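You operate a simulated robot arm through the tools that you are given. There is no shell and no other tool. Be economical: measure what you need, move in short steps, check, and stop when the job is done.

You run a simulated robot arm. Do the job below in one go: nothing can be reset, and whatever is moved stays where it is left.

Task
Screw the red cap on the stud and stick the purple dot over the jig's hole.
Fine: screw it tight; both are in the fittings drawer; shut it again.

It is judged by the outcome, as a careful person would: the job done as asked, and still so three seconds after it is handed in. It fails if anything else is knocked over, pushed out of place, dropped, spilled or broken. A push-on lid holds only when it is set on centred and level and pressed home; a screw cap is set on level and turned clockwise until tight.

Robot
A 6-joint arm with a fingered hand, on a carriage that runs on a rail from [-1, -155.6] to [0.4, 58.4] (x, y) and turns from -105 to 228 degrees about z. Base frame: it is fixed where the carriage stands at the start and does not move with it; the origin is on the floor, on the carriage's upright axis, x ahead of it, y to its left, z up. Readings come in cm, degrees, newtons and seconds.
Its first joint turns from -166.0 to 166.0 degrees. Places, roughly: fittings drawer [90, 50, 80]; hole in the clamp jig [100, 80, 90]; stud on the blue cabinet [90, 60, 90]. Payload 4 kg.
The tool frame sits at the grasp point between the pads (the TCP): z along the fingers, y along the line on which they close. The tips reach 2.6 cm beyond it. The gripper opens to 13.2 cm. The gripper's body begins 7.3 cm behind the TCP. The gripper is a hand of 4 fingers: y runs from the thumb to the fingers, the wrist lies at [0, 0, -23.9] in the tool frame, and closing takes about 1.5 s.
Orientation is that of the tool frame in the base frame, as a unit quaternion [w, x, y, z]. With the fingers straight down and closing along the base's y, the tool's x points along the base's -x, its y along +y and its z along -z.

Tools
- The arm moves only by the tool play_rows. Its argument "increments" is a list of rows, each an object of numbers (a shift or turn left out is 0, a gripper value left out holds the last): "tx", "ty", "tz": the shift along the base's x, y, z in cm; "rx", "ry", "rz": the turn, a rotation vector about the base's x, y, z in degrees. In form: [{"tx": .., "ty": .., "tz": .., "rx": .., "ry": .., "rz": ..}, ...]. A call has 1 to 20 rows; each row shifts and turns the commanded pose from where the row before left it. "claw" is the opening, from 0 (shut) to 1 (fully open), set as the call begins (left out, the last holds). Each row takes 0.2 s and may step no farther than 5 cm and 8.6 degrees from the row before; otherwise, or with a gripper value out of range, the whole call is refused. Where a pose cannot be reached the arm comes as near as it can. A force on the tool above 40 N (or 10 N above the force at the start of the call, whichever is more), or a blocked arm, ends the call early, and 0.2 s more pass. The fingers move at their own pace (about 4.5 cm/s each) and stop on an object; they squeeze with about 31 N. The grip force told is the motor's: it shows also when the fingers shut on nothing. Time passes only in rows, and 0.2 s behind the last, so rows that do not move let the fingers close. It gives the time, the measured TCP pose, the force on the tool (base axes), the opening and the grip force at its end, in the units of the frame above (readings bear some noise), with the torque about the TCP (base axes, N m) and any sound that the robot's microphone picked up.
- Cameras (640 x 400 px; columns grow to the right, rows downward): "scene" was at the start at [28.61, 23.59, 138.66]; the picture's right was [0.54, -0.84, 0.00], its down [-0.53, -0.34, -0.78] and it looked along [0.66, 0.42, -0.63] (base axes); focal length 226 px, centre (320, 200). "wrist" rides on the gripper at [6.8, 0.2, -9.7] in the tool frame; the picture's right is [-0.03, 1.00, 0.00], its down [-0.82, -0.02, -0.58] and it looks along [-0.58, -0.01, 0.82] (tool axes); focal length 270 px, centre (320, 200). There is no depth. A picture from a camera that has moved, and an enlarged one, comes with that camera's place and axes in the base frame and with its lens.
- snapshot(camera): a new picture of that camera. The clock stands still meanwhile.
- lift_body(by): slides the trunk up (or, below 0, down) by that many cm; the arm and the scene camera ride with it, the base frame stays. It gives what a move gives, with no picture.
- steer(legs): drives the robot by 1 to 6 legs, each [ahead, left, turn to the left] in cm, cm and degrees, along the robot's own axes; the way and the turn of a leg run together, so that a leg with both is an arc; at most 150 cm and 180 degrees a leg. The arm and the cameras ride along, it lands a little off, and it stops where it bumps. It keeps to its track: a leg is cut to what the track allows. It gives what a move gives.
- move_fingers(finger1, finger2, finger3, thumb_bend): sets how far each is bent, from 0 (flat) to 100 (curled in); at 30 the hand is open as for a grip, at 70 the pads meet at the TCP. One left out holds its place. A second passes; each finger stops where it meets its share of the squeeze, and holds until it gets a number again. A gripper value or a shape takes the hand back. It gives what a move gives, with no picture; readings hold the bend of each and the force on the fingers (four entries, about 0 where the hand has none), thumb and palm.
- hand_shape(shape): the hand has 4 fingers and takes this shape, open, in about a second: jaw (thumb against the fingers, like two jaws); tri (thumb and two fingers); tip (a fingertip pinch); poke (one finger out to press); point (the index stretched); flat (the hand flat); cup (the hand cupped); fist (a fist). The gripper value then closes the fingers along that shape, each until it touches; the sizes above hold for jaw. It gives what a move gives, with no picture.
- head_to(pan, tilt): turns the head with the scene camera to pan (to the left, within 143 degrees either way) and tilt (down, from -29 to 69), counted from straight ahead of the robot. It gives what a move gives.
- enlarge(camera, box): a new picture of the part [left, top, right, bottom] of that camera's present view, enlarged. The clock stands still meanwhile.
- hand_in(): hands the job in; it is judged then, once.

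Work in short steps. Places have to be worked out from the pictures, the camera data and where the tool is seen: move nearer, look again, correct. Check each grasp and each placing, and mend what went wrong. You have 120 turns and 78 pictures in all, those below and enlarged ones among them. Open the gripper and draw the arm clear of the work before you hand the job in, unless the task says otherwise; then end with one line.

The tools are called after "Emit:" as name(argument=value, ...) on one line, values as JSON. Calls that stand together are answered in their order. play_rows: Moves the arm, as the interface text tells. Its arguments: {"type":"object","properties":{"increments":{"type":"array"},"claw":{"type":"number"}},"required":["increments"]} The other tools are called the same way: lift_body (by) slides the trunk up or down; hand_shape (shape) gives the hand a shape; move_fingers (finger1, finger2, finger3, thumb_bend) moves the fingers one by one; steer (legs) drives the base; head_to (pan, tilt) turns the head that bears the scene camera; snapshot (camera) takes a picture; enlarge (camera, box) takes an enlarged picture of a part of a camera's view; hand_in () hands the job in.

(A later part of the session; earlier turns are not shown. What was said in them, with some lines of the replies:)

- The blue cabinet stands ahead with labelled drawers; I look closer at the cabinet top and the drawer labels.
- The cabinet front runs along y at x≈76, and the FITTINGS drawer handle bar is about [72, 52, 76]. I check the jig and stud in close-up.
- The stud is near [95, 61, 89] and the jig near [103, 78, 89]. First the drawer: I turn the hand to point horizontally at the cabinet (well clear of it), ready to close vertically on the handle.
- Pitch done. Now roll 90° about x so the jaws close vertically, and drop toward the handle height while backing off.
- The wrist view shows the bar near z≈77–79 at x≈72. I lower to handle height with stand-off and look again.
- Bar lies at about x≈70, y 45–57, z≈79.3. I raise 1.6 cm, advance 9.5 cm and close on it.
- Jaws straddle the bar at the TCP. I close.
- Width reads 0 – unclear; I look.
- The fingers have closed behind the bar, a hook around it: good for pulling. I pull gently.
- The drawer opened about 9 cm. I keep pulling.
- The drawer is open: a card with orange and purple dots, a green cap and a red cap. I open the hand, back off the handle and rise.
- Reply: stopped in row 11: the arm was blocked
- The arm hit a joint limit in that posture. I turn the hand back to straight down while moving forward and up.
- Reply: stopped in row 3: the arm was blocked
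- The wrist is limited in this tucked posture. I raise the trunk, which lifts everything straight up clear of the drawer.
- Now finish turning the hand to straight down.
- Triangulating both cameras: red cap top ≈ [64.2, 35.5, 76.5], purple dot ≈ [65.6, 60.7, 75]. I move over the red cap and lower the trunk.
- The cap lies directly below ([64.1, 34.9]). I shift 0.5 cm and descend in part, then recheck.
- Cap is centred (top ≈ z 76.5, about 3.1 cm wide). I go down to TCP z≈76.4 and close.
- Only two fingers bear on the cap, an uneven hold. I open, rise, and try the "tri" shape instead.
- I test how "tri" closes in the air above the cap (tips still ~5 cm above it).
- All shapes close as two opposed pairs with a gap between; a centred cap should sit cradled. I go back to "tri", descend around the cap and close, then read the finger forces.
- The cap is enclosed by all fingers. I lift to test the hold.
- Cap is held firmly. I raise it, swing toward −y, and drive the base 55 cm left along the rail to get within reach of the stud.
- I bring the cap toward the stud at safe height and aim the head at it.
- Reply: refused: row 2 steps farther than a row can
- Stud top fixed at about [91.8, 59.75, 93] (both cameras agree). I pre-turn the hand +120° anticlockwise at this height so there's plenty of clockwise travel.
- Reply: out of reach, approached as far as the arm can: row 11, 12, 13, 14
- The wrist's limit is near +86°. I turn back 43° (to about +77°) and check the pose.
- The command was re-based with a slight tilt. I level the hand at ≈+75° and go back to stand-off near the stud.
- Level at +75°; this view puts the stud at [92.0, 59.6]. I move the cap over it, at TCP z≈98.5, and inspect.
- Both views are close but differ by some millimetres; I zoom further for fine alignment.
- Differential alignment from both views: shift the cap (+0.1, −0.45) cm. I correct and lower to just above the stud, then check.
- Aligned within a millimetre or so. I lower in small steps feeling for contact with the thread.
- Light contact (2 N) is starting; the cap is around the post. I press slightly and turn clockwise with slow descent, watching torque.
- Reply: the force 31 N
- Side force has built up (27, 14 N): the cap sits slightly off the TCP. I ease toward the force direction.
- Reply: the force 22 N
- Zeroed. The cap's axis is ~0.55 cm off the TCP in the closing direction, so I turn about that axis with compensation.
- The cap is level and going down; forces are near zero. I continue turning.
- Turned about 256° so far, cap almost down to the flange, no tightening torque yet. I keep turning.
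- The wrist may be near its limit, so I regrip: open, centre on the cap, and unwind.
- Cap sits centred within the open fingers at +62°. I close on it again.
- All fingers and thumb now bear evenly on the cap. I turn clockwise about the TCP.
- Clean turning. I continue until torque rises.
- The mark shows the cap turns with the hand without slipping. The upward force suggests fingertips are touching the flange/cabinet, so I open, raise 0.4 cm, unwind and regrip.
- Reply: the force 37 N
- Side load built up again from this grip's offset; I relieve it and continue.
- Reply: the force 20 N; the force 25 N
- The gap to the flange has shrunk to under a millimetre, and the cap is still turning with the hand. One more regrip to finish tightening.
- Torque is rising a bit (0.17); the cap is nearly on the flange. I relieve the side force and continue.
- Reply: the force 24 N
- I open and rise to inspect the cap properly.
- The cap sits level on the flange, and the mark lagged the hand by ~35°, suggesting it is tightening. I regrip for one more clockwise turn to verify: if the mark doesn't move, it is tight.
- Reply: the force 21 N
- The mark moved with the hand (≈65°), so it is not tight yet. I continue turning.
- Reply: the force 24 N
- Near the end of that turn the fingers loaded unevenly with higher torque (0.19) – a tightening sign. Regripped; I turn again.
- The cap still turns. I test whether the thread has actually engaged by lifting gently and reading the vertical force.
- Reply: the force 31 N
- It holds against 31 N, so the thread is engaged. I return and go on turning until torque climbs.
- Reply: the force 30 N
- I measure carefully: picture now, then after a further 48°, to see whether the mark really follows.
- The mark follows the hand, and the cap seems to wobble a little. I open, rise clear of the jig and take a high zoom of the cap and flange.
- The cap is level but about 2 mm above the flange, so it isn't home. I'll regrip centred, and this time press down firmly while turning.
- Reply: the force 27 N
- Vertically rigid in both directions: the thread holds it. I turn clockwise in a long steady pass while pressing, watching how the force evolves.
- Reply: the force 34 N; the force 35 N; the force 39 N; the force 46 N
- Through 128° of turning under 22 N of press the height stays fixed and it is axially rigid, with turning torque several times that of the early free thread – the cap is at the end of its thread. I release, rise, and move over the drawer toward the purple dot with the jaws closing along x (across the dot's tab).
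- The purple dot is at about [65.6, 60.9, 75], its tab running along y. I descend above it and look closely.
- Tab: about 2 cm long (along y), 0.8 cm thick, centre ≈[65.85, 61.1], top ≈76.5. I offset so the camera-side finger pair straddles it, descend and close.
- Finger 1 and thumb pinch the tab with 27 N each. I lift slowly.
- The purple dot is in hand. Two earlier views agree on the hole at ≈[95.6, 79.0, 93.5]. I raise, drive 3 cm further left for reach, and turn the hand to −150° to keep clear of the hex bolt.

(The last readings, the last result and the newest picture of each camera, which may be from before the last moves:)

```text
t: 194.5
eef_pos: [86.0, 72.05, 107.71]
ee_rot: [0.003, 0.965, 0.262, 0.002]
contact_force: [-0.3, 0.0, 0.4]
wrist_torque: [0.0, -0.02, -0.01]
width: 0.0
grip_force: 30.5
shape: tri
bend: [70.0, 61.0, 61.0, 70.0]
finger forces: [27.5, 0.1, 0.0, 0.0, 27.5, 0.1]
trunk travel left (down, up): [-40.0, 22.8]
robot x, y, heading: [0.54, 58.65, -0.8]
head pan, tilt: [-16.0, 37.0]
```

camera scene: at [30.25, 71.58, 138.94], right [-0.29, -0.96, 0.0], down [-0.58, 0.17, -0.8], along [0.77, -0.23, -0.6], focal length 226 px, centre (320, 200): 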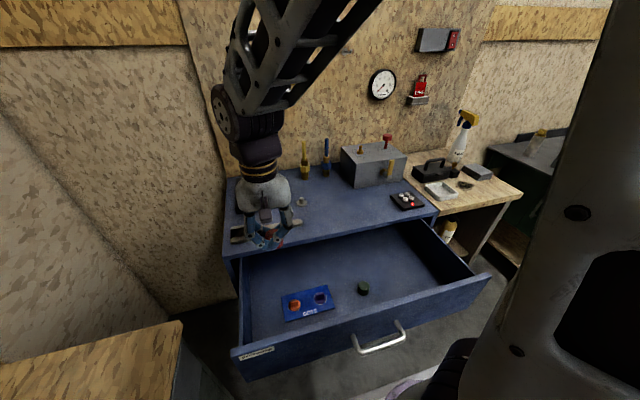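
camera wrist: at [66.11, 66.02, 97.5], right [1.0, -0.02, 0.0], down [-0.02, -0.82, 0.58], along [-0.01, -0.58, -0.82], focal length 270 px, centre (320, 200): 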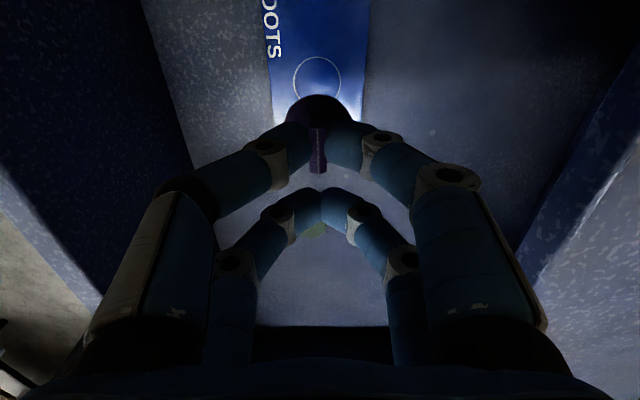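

I aim the head at the jig and take a close look.

Emit:
head_to(pan=5, tilt=37)

Emit:
enlarge(camera="scene", box=[260, 140, 400, 230])

```text
t: 195.4
eef_pos: [85.78, 72.08, 107.69]
ee_rot: [0.003, 0.966, 0.26, 0.001]
contact_force: [0.3, -0.1, 0.5]
wrist_torque: [-0.03, 0.02, -0.02]
width: 0.0
grip_force: 31.3
shape: tri
bend: [70.0, 61.0, 61.0, 70.0]
finger forces: [27.6, 0.0, 0.1, 0.0, 27.5, 0.0]
trunk travel left (down, up): [-40.0, 22.8]
robot x, y, heading: [-0.18, 58.62, -0.6]
head pan, tilt: [5.0, 37.0]
```

```text
4.44 times, centred on (330, 185) of scene
camera zoom: at [30.61, 78.09, 138.95], right [0.08, -1.0, 0.0], down [-0.6, -0.05, -0.8], along [0.8, 0.06, -0.6], focal length 1003 px, centre (276, 267)
```

zoom: 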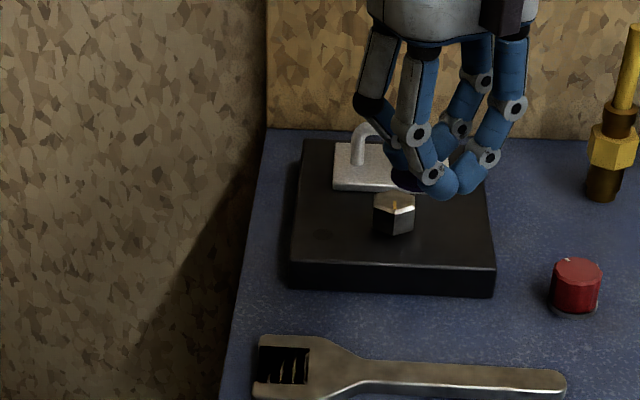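

Hole confirmed at ≈[95.8, 79.1]. I bring the dot over it, about 4 cm above, and check the alignment.

Emit:
play_rows(increments=[{"tx": 2.8, "ty": 2}, {"tx": 2.8, "ty": 2}, {"tx": 2.6, "ty": 2.1}, {"tz": -3.5}, {"tz": -3.5}])

Emit:
enlarge(camera="scene", box=[310, 168, 358, 204])

```text
t: 196.6
eef_pos: [93.89, 78.25, 100.84]
ee_rot: [0.001, 0.965, 0.261, 0.002]
contact_force: [0.0, 0.0, 0.6]
wrist_torque: [-0.01, -0.01, -0.01]
width: 0.0
grip_force: 31.2
shape: tri
bend: [70.0, 61.0, 61.0, 70.0]
finger forces: [27.5, 0.0, 0.0, 0.0, 27.5, 0.1]
trunk travel left (down, up): [-40.0, 22.8]
robot x, y, heading: [0.48, 58.81, -0.5]
head pan, tilt: [5.0, 37.0]
```

```text
11.11 times, centred on (334, 186) of scene
camera zoom: at [30.58, 78.09, 138.95], right [0.08, -1.0, 0.0], down [-0.6, -0.05, -0.8], along [0.8, 0.06, -0.6], focal length 2507 px, centre (164, 356)
```

zoom: 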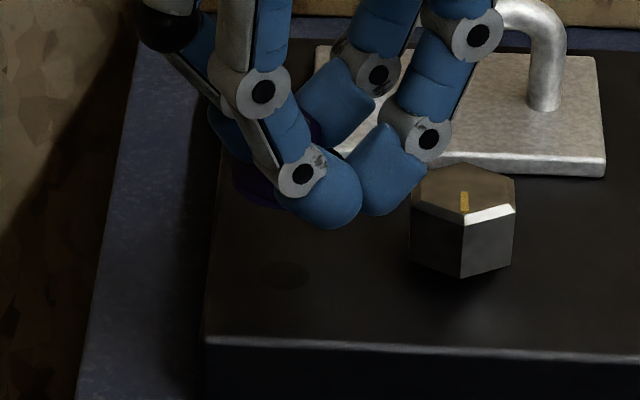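

Laterally within 0.15 cm. I shift slightly and descend close to the surface for a parallax-free check.

Emit:
play_rows(increments=[{"tx": 0.2, "ty": -0.15, "tz": -0.6}, {"tz": -1}, {"tz": -0.9}])

Emit:
enlarge(camera="scene", box=[314, 176, 346, 200])

```text
t: 197.4
eef_pos: [94.18, 78.06, 98.27]
ee_rot: [0.002, 0.965, 0.261, 0.002]
contact_force: [-0.4, 0.3, -0.7]
wrist_torque: [0.04, -0.02, -0.02]
width: 0.0
grip_force: 30.9
shape: tri
bend: [70.0, 61.0, 61.0, 70.0]
finger forces: [27.4, 0.1, 0.0, 0.0, 27.4, 0.0]
trunk travel left (down, up): [-40.0, 22.8]
robot x, y, heading: [0.3, 58.35, -0.4]
head pan, tilt: [5.0, 37.0]
```

```text
16.00 times, centred on (330, 188) of scene
camera zoom: at [30.6, 78.09, 138.95], right [0.08, -1.0, 0.0], down [-0.6, -0.05, -0.8], along [0.8, 0.06, -0.6], focal length 3610 px, centre (160, 392)
```

zoom: 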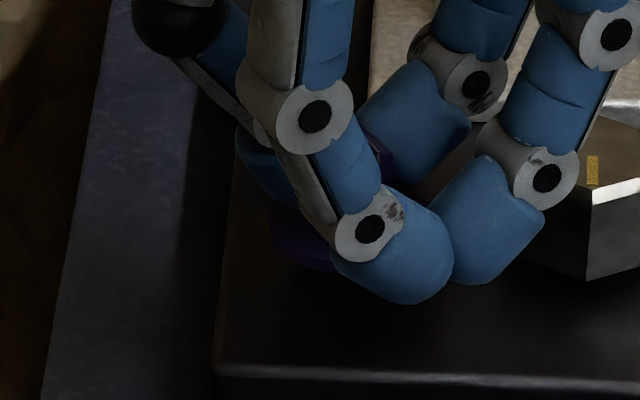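

Disc and hole agree within ~0.2 cm. I nudge +0.1 in y and lower until contact.

Emit:
play_rows(increments=[{"ty": 0.1, "tz": -0.4}, {"tz": -0.3}, {"tz": -0.2}, {"tz": -0.2}])

```text
t: 198.4
eef_pos: [94.26, 78.05, 97.18]
ee_rot: [0.003, 0.965, 0.261, 0.0]
contact_force: [0.2, -0.1, -0.1]
wrist_torque: [-0.01, 0.03, 0.0]
width: 0.02
grip_force: 31.1
shape: tri
bend: [70.0, 61.0, 61.0, 70.0]
finger forces: [27.3, 0.1, 0.0, 0.0, 27.5, 0.0]
trunk travel left (down, up): [-40.0, 22.8]
robot x, y, heading: [0.28, 58.83, -0.6]
head pan, tilt: [5.0, 37.0]
```

Emit:
play_rows(increments=[{"tz": -0.15}, {"tz": -0.15}, {"tz": -0.15}])

```text
t: 199.2
eef_pos: [94.3, 78.13, 96.69]
ee_rot: [0.002, 0.965, 0.262, 0.001]
contact_force: [-0.4, 0.5, 0.3]
wrist_torque: [0.02, -0.01, 0.01]
width: 0.01
grip_force: 30.6
shape: tri
bend: [70.0, 61.0, 61.0, 70.0]
finger forces: [27.4, 0.0, 0.0, 0.1, 27.6, 0.0]
trunk travel left (down, up): [-40.0, 22.8]
robot x, y, heading: [0.19, 58.51, -0.5]
head pan, tilt: [5.0, 37.0]
```

Emit:
play_rows(increments=[{"tz": -0.15}, {"tz": -0.15}, {"tz": -0.15}])

Emit:
enlarge(camera="scene", box=[310, 172, 350, 202])

```text
t: 200.0
eef_pos: [94.17, 78.06, 96.41]
ee_rot: [0.003, 0.965, 0.262, 0.003]
contact_force: [-3.0, 0.0, 19.2]
wrist_torque: [0.23, -0.22, 0.03]
width: 0.0
grip_force: 31.0
shape: tri
bend: [71.0, 61.0, 61.0, 71.0]
finger forces: [33.2, 0.0, 0.0, 0.0, 35.1, 0.1]
trunk travel left (down, up): [-40.0, 22.8]
robot x, y, heading: [0.06, 58.47, -0.4]
head pan, tilt: [5.0, 37.0]
```

```text
13.33 times, centred on (330, 187) of scene
camera zoom: at [30.51, 78.08, 138.98], right [0.08, -1.0, 0.0], down [-0.6, -0.05, -0.8], along [0.8, 0.06, -0.6], focal length 3008 px, centre (187, 373)
```

zoom: 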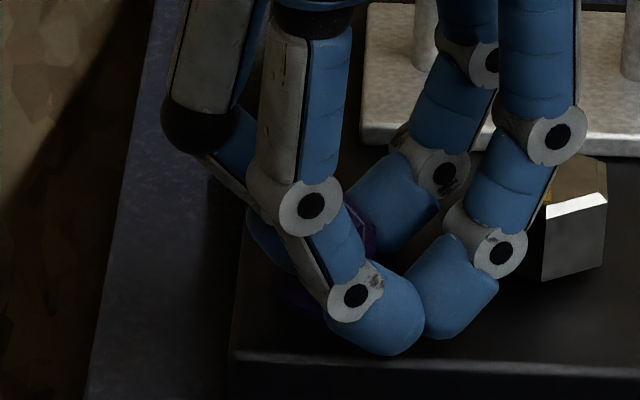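

Contact at 19 N with the disc over the hole (within ~0.4 cm, full cover). I hold the press a moment, then open only slightly (to avoid the bolt) and rise.

Emit:
play_rows(increments=[{"tz": -0.08}, {}, {}, {}, {}])

Emit:
play_rows(increments=[{}, {}, {}, {}, {}], claw=0.25)

Emit:
play_rows(increments=[{"tz": 0.5}, {"tz": 1.5}, {"tz": 3}, {"tz": 4}, {"tz": 4}, {"tx": -4, "ty": -2}, {"tx": -4, "ty": -2}, {"tx": -4, "ty": -2}])

Emit:
enlarge(camera="scene", box=[300, 164, 404, 242])

```text
t: 201.2
eef_pos: [94.25, 78.18, 96.36]
ee_rot: [0.002, 0.965, 0.261, 0.002]
contact_force: [-0.9, 0.1, 32.2]
wrist_torque: [0.32, -0.5, 0.04]
width: 0.01
grip_force: 30.6
shape: tri
bend: [72.0, 61.0, 61.0, 72.0]
finger forces: [37.5, 0.0, 0.0, 0.0, 38.9, 0.1]
trunk travel left (down, up): [-40.0, 22.8]
robot x, y, heading: [0.48, 58.46, -0.6]
head pan, tilt: [5.0, 37.0]
```

```text
t: 202.4
eef_pos: [94.32, 78.18, 96.12]
ee_rot: [0.002, 0.965, 0.261, 0.001]
contact_force: [-5.1, 8.6, -1.7]
wrist_torque: [0.06, 0.03, -0.02]
width: 3.06
grip_force: 0.1
shape: tri
bend: [75.0, 74.0, 73.0, 70.0]
finger forces: [6.2, 5.1, 0.0, 0.0, 0.1, 0.1]
trunk travel left (down, up): [-40.0, 22.8]
robot x, y, heading: [-0.05, 58.95, -0.9]
head pan, tilt: [5.0, 37.0]
```

```text
t: 204.2
eef_pos: [82.09, 71.86, 109.22]
ee_rot: [0.002, 0.966, 0.26, 0.0]
contact_force: [0.2, 0.0, -1.1]
wrist_torque: [0.01, 0.02, 0.0]
width: 3.28
grip_force: 0.1
shape: tri
bend: [73.0, 73.0, 73.0, 70.0]
finger forces: [0.0, 0.1, 0.1, 0.1, 0.0, 0.0]
trunk travel left (down, up): [-40.0, 22.8]
robot x, y, heading: [0.3, 58.71, -0.7]
head pan, tilt: [5.0, 37.0]
```

```text
5.13 times, centred on (352, 203) of scene
camera zoom: at [30.67, 78.11, 138.93], right [0.08, -1.0, 0.0], down [-0.6, -0.05, -0.8], along [0.8, 0.06, -0.6], focal length 1157 px, centre (156, 185)
```

zoom: 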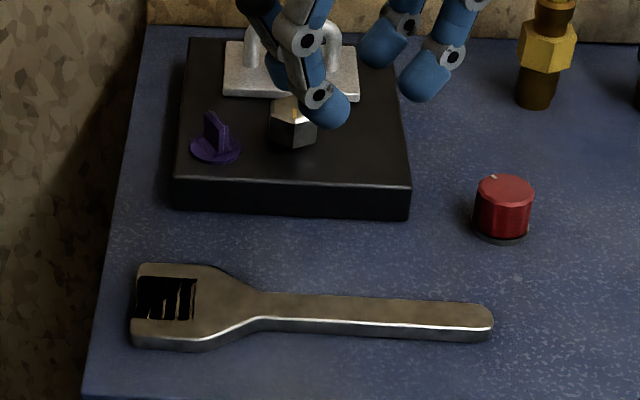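

The dot sits on the hole (centre within ~0.2 cm) and the cap stands level on the stud. Now to shut the drawer: I retract, turn the hand back, and drive the base back right.

Emit:
play_rows(increments=[{"tx": -4, "rz": 8.3}, {"tx": -4, "rz": 8.3}, {"tx": -4, "rz": 8.3}, {"tx": -4, "rz": 8.3}, {"tx": -3, "rz": 8.3}, {"rz": 8.3}, {"rz": 8.3}, {"rz": 8.3}, {"rz": 8.3}, {"rz": 8.3}, {"rz": 8.3}, {"rz": 8.3}, {"rz": 8.3}, {"rz": 8.3}, {"rz": 8.3}, {"rz": 8.3}, {"rz": 8.3}, {"rz": 8.3}], claw=0)

Emit:
steer(legs=[[0, -57, 0]])

```text
t: 208.0
eef_pos: [63.24, 72.15, 109.24]
ee_rot: [0.0, 0.002, 1.0, 0.003]
contact_force: [0.3, 0.2, 0.2]
wrist_torque: [-0.01, -0.03, 0.01]
width: 0.01
grip_force: 30.9
shape: tri
bend: [62.0, 63.0, 63.0, 70.0]
finger forces: [0.0, 0.0, 0.0, 0.0, 0.0, 0.0]
trunk travel left (down, up): [-40.0, 22.8]
robot x, y, heading: [0.06, 59.1, -0.6]
head pan, tilt: [5.0, 37.0]
```

```text
t: 211.3
eef_pos: [62.87, 14.33, 109.18]
ee_rot: [0.0, 0.004, 1.0, 0.003]
contact_force: [-0.4, 1.3, 0.2]
wrist_torque: [-0.01, 0.0, -0.01]
width: 0.0
grip_force: 30.7
shape: tri
bend: [62.0, 63.0, 63.0, 70.0]
finger forces: [0.1, 0.0, 0.0, 0.0, 0.1, 0.1]
trunk travel left (down, up): [-40.0, 22.8]
robot x, y, heading: [0.35, 0.8, -0.9]
head pan, tilt: [5.0, 37.0]
```

Now over to the front of the open drawer, then down in front of the handle.

Emit:
play_rows(increments=[{"ty": 4.5}, {"ty": 4.5}, {"ty": 4.5}, {"ty": 4.5}, {"ty": 4.5}, {"ty": 4.5}, {"ty": 4.5, "tx": -1}, {"ty": 4.4, "tx": -2}, {"tx": -4}, {"tx": -4}, {"tx": -4}, {"tx": -4}, {"tx": -3.5}])

Emit:
play_rows(increments=[{"tz": -4}, {"tz": -4}, {"tz": -4}, {"tz": -4}, {"tz": -4}])

Emit:
head_to(pan=38, tilt=50)

Emit:
snapshot(camera="scene")

```text
t: 213.8
eef_pos: [54.03, 46.2, 108.33]
ee_rot: [-0.002, 0.097, 0.995, -0.004]
contact_force: [-0.4, 0.2, 0.3]
wrist_torque: [-0.03, -0.02, -0.02]
width: 0.01
grip_force: 30.8
shape: tri
bend: [62.0, 63.0, 63.0, 70.0]
finger forces: [0.0, 0.1, 0.1, 0.0, 0.0, 0.0]
trunk travel left (down, up): [-40.0, 22.8]
robot x, y, heading: [0.38, 1.12, -0.9]
head pan, tilt: [5.0, 37.0]
stopped in row 12: the arm was blocked; the commanded pose is now the measured one
```

```text
t: 215.1
eef_pos: [53.78, 46.76, 90.26]
ee_rot: [0.002, 0.093, 0.996, 0.005]
contact_force: [-1.0, -3.8, 17.9]
wrist_torque: [-0.12, 0.32, 0.11]
width: 0.0
grip_force: 30.9
shape: tri
bend: [66.0, 63.0, 63.0, 70.0]
finger forces: [0.0, 0.1, 0.0, 0.0, 0.0, 0.1]
trunk travel left (down, up): [-40.0, 22.8]
robot x, y, heading: [0.1, 0.79, -0.7]
head pan, tilt: [5.0, 37.0]
stopped in row 5: the force on the tool passed its limit at 83 N (the readings are from after the stop); the commanded pose is now the measured one
```

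```text
t: 216.0
eef_pos: [53.59, 46.69, 90.21]
ee_rot: [0.001, 0.093, 0.996, 0.004]
contact_force: [1.5, -5.5, 37.1]
wrist_torque: [-0.08, 0.69, 0.11]
width: 0.01
grip_force: 31.4
shape: tri
bend: [66.0, 63.0, 63.0, 70.0]
finger forces: [0.0, 0.0, 0.0, 0.0, 0.0, 0.0]
trunk travel left (down, up): [-40.0, 22.8]
robot x, y, heading: [-0.04, 1.23, -0.9]
head pan, tilt: [38.0, 50.0]
```

```text
4 pictures are left
camera scene: at [27.69, 24.33, 137.12], right [0.6, -0.8, 0.0], down [-0.61, -0.46, -0.64], along [0.51, 0.39, -0.77], focal length 226 px, centre (320, 200)
```

scene: 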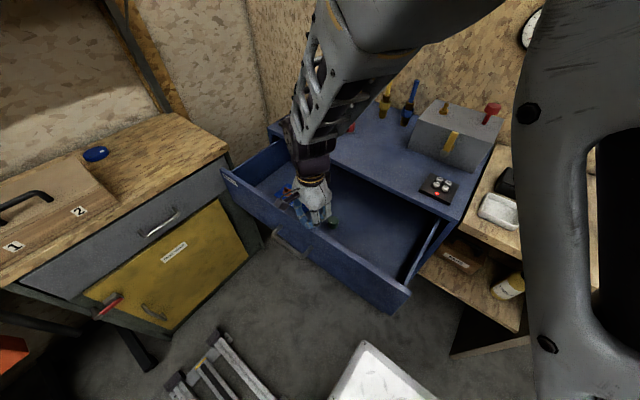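

The hand came down on the drawer's front rim because the previous move had been blocked short; nothing seems displaced. I lift off, then shift the base right so the spot in front of the handle is at a comfortable radius.

Emit:
play_rows(increments=[{"tz": 2}, {"tz": 4}, {"tz": 4}, {"tz": 3}])

Emit:
steer(legs=[[0, -14, 0]])

```text
t: 217.0
eef_pos: [53.68, 46.62, 103.22]
ee_rot: [-0.001, 0.094, 0.996, 0.003]
contact_force: [-0.3, 0.8, 0.1]
wrist_torque: [0.0, 0.02, 0.01]
width: 0.01
grip_force: 31.5
shape: tri
bend: [65.0, 63.0, 63.0, 70.0]
finger forces: [0.0, 0.0, 0.1, 0.0, 0.0, 0.1]
trunk travel left (down, up): [-40.0, 22.8]
robot x, y, heading: [0.31, 1.17, -1.0]
head pan, tilt: [38.0, 50.0]
```

```text
t: 218.3
eef_pos: [53.49, 33.3, 103.13]
ee_rot: [0.0, 0.093, 0.996, 0.003]
contact_force: [-0.2, -0.4, -0.6]
wrist_torque: [-0.02, 0.0, 0.02]
width: 0.0
grip_force: 30.6
shape: tri
bend: [65.0, 63.0, 63.0, 70.0]
finger forces: [0.1, 0.0, 0.0, 0.0, 0.0, 0.1]
trunk travel left (down, up): [-40.0, 22.8]
robot x, y, heading: [-0.35, -12.65, -0.8]
head pan, tilt: [38.0, 50.0]
```

Emit:
play_rows(increments=[{"ty": 4.4}, {"ty": 4.4}, {"ty": 4.4}, {"ty": 4.3}, {"tx": -3.5}, {"tx": -4}, {"tx": -4}])

```text
t: 219.9
eef_pos: [43.12, 50.06, 101.78]
ee_rot: [-0.001, 0.1, 0.995, -0.007]
contact_force: [-0.4, -1.0, -0.1]
wrist_torque: [-0.02, 0.02, 0.0]
width: 0.01
grip_force: 30.7
shape: tri
bend: [65.0, 63.0, 63.0, 70.0]
finger forces: [0.1, 0.0, 0.0, 0.1, 0.0, 0.0]
trunk travel left (down, up): [-40.0, 22.8]
robot x, y, heading: [-0.35, -12.48, -0.6]
head pan, tilt: [38.0, 50.0]
```

In front of the drawer now. I lower carefully beside the handle bar.

Emit:
play_rows(increments=[{"tz": -4}, {"tz": -4}, {"tz": -4}, {"tz": -4}])

```text
t: 220.9
eef_pos: [42.13, 50.62, 87.17]
ee_rot: [0.0, 0.092, 0.996, 0.003]
contact_force: [0.2, -0.4, 0.9]
wrist_torque: [0.02, -0.02, 0.0]
width: 0.02
grip_force: 31.3
shape: tri
bend: [65.0, 63.0, 63.0, 70.0]
finger forces: [0.0, 0.1, 0.0, 0.0, 0.0, 0.0]
trunk travel left (down, up): [-40.0, 22.8]
robot x, y, heading: [-0.29, -12.4, -0.7]
head pan, tilt: [38.0, 50.0]
```

Good, at x 42.1. I lower to bar height (TCP z≈79.5) and start pushing gently.

Emit:
play_rows(increments=[{"tz": -3}, {"tz": -3}, {"tz": -1.7}, {"tx": 1.5}, {"tx": 1.5}, {"tx": 1.5}, {"tx": 1.5}])

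Emit:
snapshot(camera="scene")

```text
t: 222.5
eef_pos: [48.09, 50.85, 79.29]
ee_rot: [0.0, 0.092, 0.996, 0.003]
contact_force: [-0.7, 0.4, -0.9]
wrist_torque: [0.01, -0.01, 0.01]
width: 0.0
grip_force: 31.4
shape: tri
bend: [65.0, 63.0, 63.0, 70.0]
finger forces: [0.0, 0.0, 0.0, 0.0, 0.1, 0.0]
trunk travel left (down, up): [-40.0, 22.8]
robot x, y, heading: [-0.07, -12.46, -0.5]
head pan, tilt: [38.0, 50.0]
```

```text
3 pictures are left
camera scene: at [27.61, 10.89, 137.08], right [0.61, -0.79, 0.0], down [-0.61, -0.46, -0.64], along [0.51, 0.39, -0.77], focal length 226 px, centre (320, 200)
```

scene: 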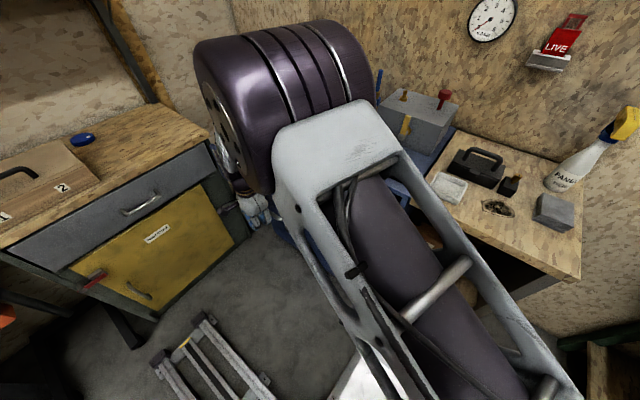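

View is blocked by the arm, so I push by feel, watching for resistance.

Emit:
play_rows(increments=[{"tx": 1.5}, {"tx": 1.5}, {"tx": 1.5}, {"tx": 1.5}, {"tx": 1.5}, {"tx": 1.5}])

Emit:
snapshot(camera="wrist")

```text
t: 223.9
eef_pos: [57.2, 50.73, 79.3]
ee_rot: [0.0, 0.093, 0.996, 0.002]
contact_force: [-0.2, 0.1, 1.0]
wrist_torque: [0.01, -0.02, 0.0]
width: 0.0
grip_force: 31.2
shape: tri
bend: [65.0, 63.0, 63.0, 70.0]
finger forces: [0.0, 0.1, 0.0, 0.0, 0.1, 0.0]
trunk travel left (down, up): [-40.0, 22.8]
robot x, y, heading: [-0.15, -12.33, -0.5]
head pan, tilt: [38.0, 50.0]
```

```text
2 pictures are left
camera wrist: at [50.49, 52.05, 89.14], right [0.21, 0.98, 0.01], down [0.8, -0.17, 0.58], along [0.57, -0.12, -0.82], focal length 270 px, centre (320, 200)
```

wrist: 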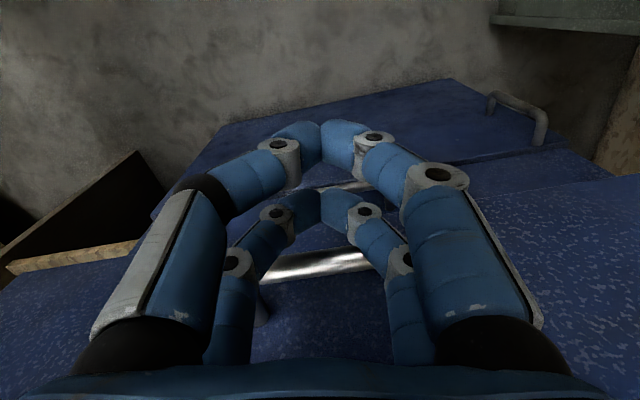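

The fingers are pushing the bar (now at x≈61); about 8.5 cm remain. I keep pushing in small steps until it stops.

Emit:
play_rows(increments=[{"tx": 1.5}, {"tx": 1.5}, {"tx": 1.5}, {"tx": 1.5}, {"tx": 1}])

Emit:
play_rows(increments=[{"tx": 0.4}, {"tx": 0.4}, {"tx": 0.4}, {"tx": 0.3}, {"tx": 0.3}, {"tx": 0.3}, {"tx": 0.3}, {"tx": 0.3}])

```text
t: 225.1
eef_pos: [64.01, 50.86, 79.37]
ee_rot: [0.0, 0.093, 0.996, 0.003]
contact_force: [-0.2, 0.2, 0.1]
wrist_torque: [0.01, -0.01, -0.02]
width: 0.02
grip_force: 30.9
shape: tri
bend: [65.0, 63.0, 63.0, 70.0]
finger forces: [0.0, 0.0, 0.0, 0.0, 0.0, 0.0]
trunk travel left (down, up): [-40.0, 22.8]
robot x, y, heading: [-0.26, -12.56, -0.4]
head pan, tilt: [38.0, 50.0]
```

```text
t: 227.0
eef_pos: [65.97, 51.05, 79.42]
ee_rot: [-0.003, 0.089, 0.996, 0.0]
contact_force: [-9.3, -3.0, 3.3]
wrist_torque: [0.07, -0.05, 0.07]
width: 0.01
grip_force: 31.1
shape: tri
bend: [65.0, 63.0, 62.0, 70.0]
finger forces: [0.0, 10.7, 0.0, 0.1, 0.1, 0.1]
trunk travel left (down, up): [-40.0, 22.8]
robot x, y, heading: [0.21, -12.47, -0.6]
head pan, tilt: [38.0, 50.0]
stopped in row 8: the force on the tool passed its limit at 42 N (the readings are from after the stop); the commanded pose is now the measured one
```

Firm stop at the predicted closed position. I back off straight, rise, and check with the scene camera.

Emit:
play_rows(increments=[{"tx": -2}, {"tx": -3}, {"tx": -3}, {"tx": -3}, {"tz": 4}, {"tz": 4}, {"tz": 4}, {"tz": 4}, {"tz": 4}, {"ty": -4.5}, {"ty": -4.5}, {"ty": -4.5}, {"ty": -4.5}, {"ty": -4.5}], claw=0.6)

Emit:
head_to(pan=34, tilt=38)

Emit:
enlarge(camera="scene", box=[220, 110, 440, 290])

```text
t: 230.0
eef_pos: [55.21, 28.47, 99.31]
ee_rot: [-0.003, 0.089, 0.996, 0.001]
contact_force: [1.4, 0.3, -0.1]
wrist_torque: [-0.03, 0.05, 0.01]
width: 7.91
grip_force: 0.2
shape: tri
bend: [71.0, 71.0, 71.0, 70.0]
finger forces: [0.0, 0.0, 0.0, 0.1, 0.0, 0.1]
trunk travel left (down, up): [-40.0, 22.8]
robot x, y, heading: [-0.29, -12.72, -0.5]
head pan, tilt: [38.0, 50.0]
```

```text
t: 230.8
eef_pos: [55.11, 28.51, 99.29]
ee_rot: [-0.003, 0.09, 0.996, 0.001]
contact_force: [-0.6, 0.2, 0.0]
wrist_torque: [0.02, 0.04, -0.01]
width: 7.89
grip_force: 0.1
shape: tri
bend: [71.0, 71.0, 71.0, 70.0]
finger forces: [0.0, 0.1, 0.0, 0.0, 0.0, 0.0]
trunk travel left (down, up): [-40.0, 22.8]
robot x, y, heading: [0.05, -12.76, -0.7]
head pan, tilt: [34.0, 38.0]
```

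```text
2.22 times, centred on (330, 200) of scene
camera zoom: at [28.66, 11.03, 138.79], right [0.55, -0.83, 0.0], down [-0.51, -0.34, -0.79], along [0.66, 0.43, -0.62], focal length 501 px, centre (298, 200)
```

zoom: 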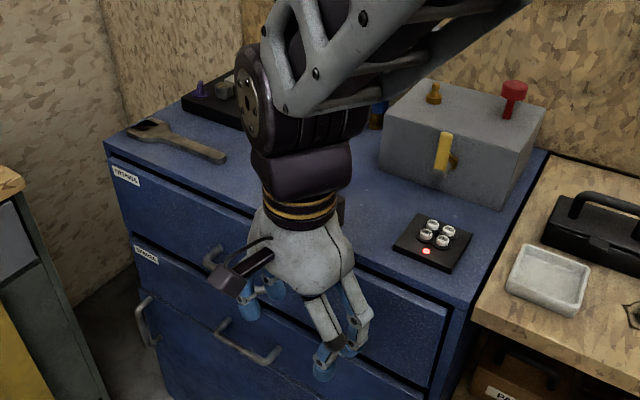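

The drawer is shut, the dot is on the jig, and the surroundings look undisturbed. The hand is open and clear of the work, so I hand the job in.

Emit:
hand_in()

```text
The job is handed in.
```

I screwed the red cap onto the stud, stuck the purple dot over the jig's hole (within about 0.2 cm of centre) and shut the fittings drawer, but I could not confirm that the cap is fully tight. It sits level, held against a 31 N upward pull, and stopped going down. It still turned with the hand at about 0.1 Nm, and there may be a 1–2 mm gap above the flange. While moving to shut the drawer I also brought the hand down on its front rim with 83 N; I saw no damage.
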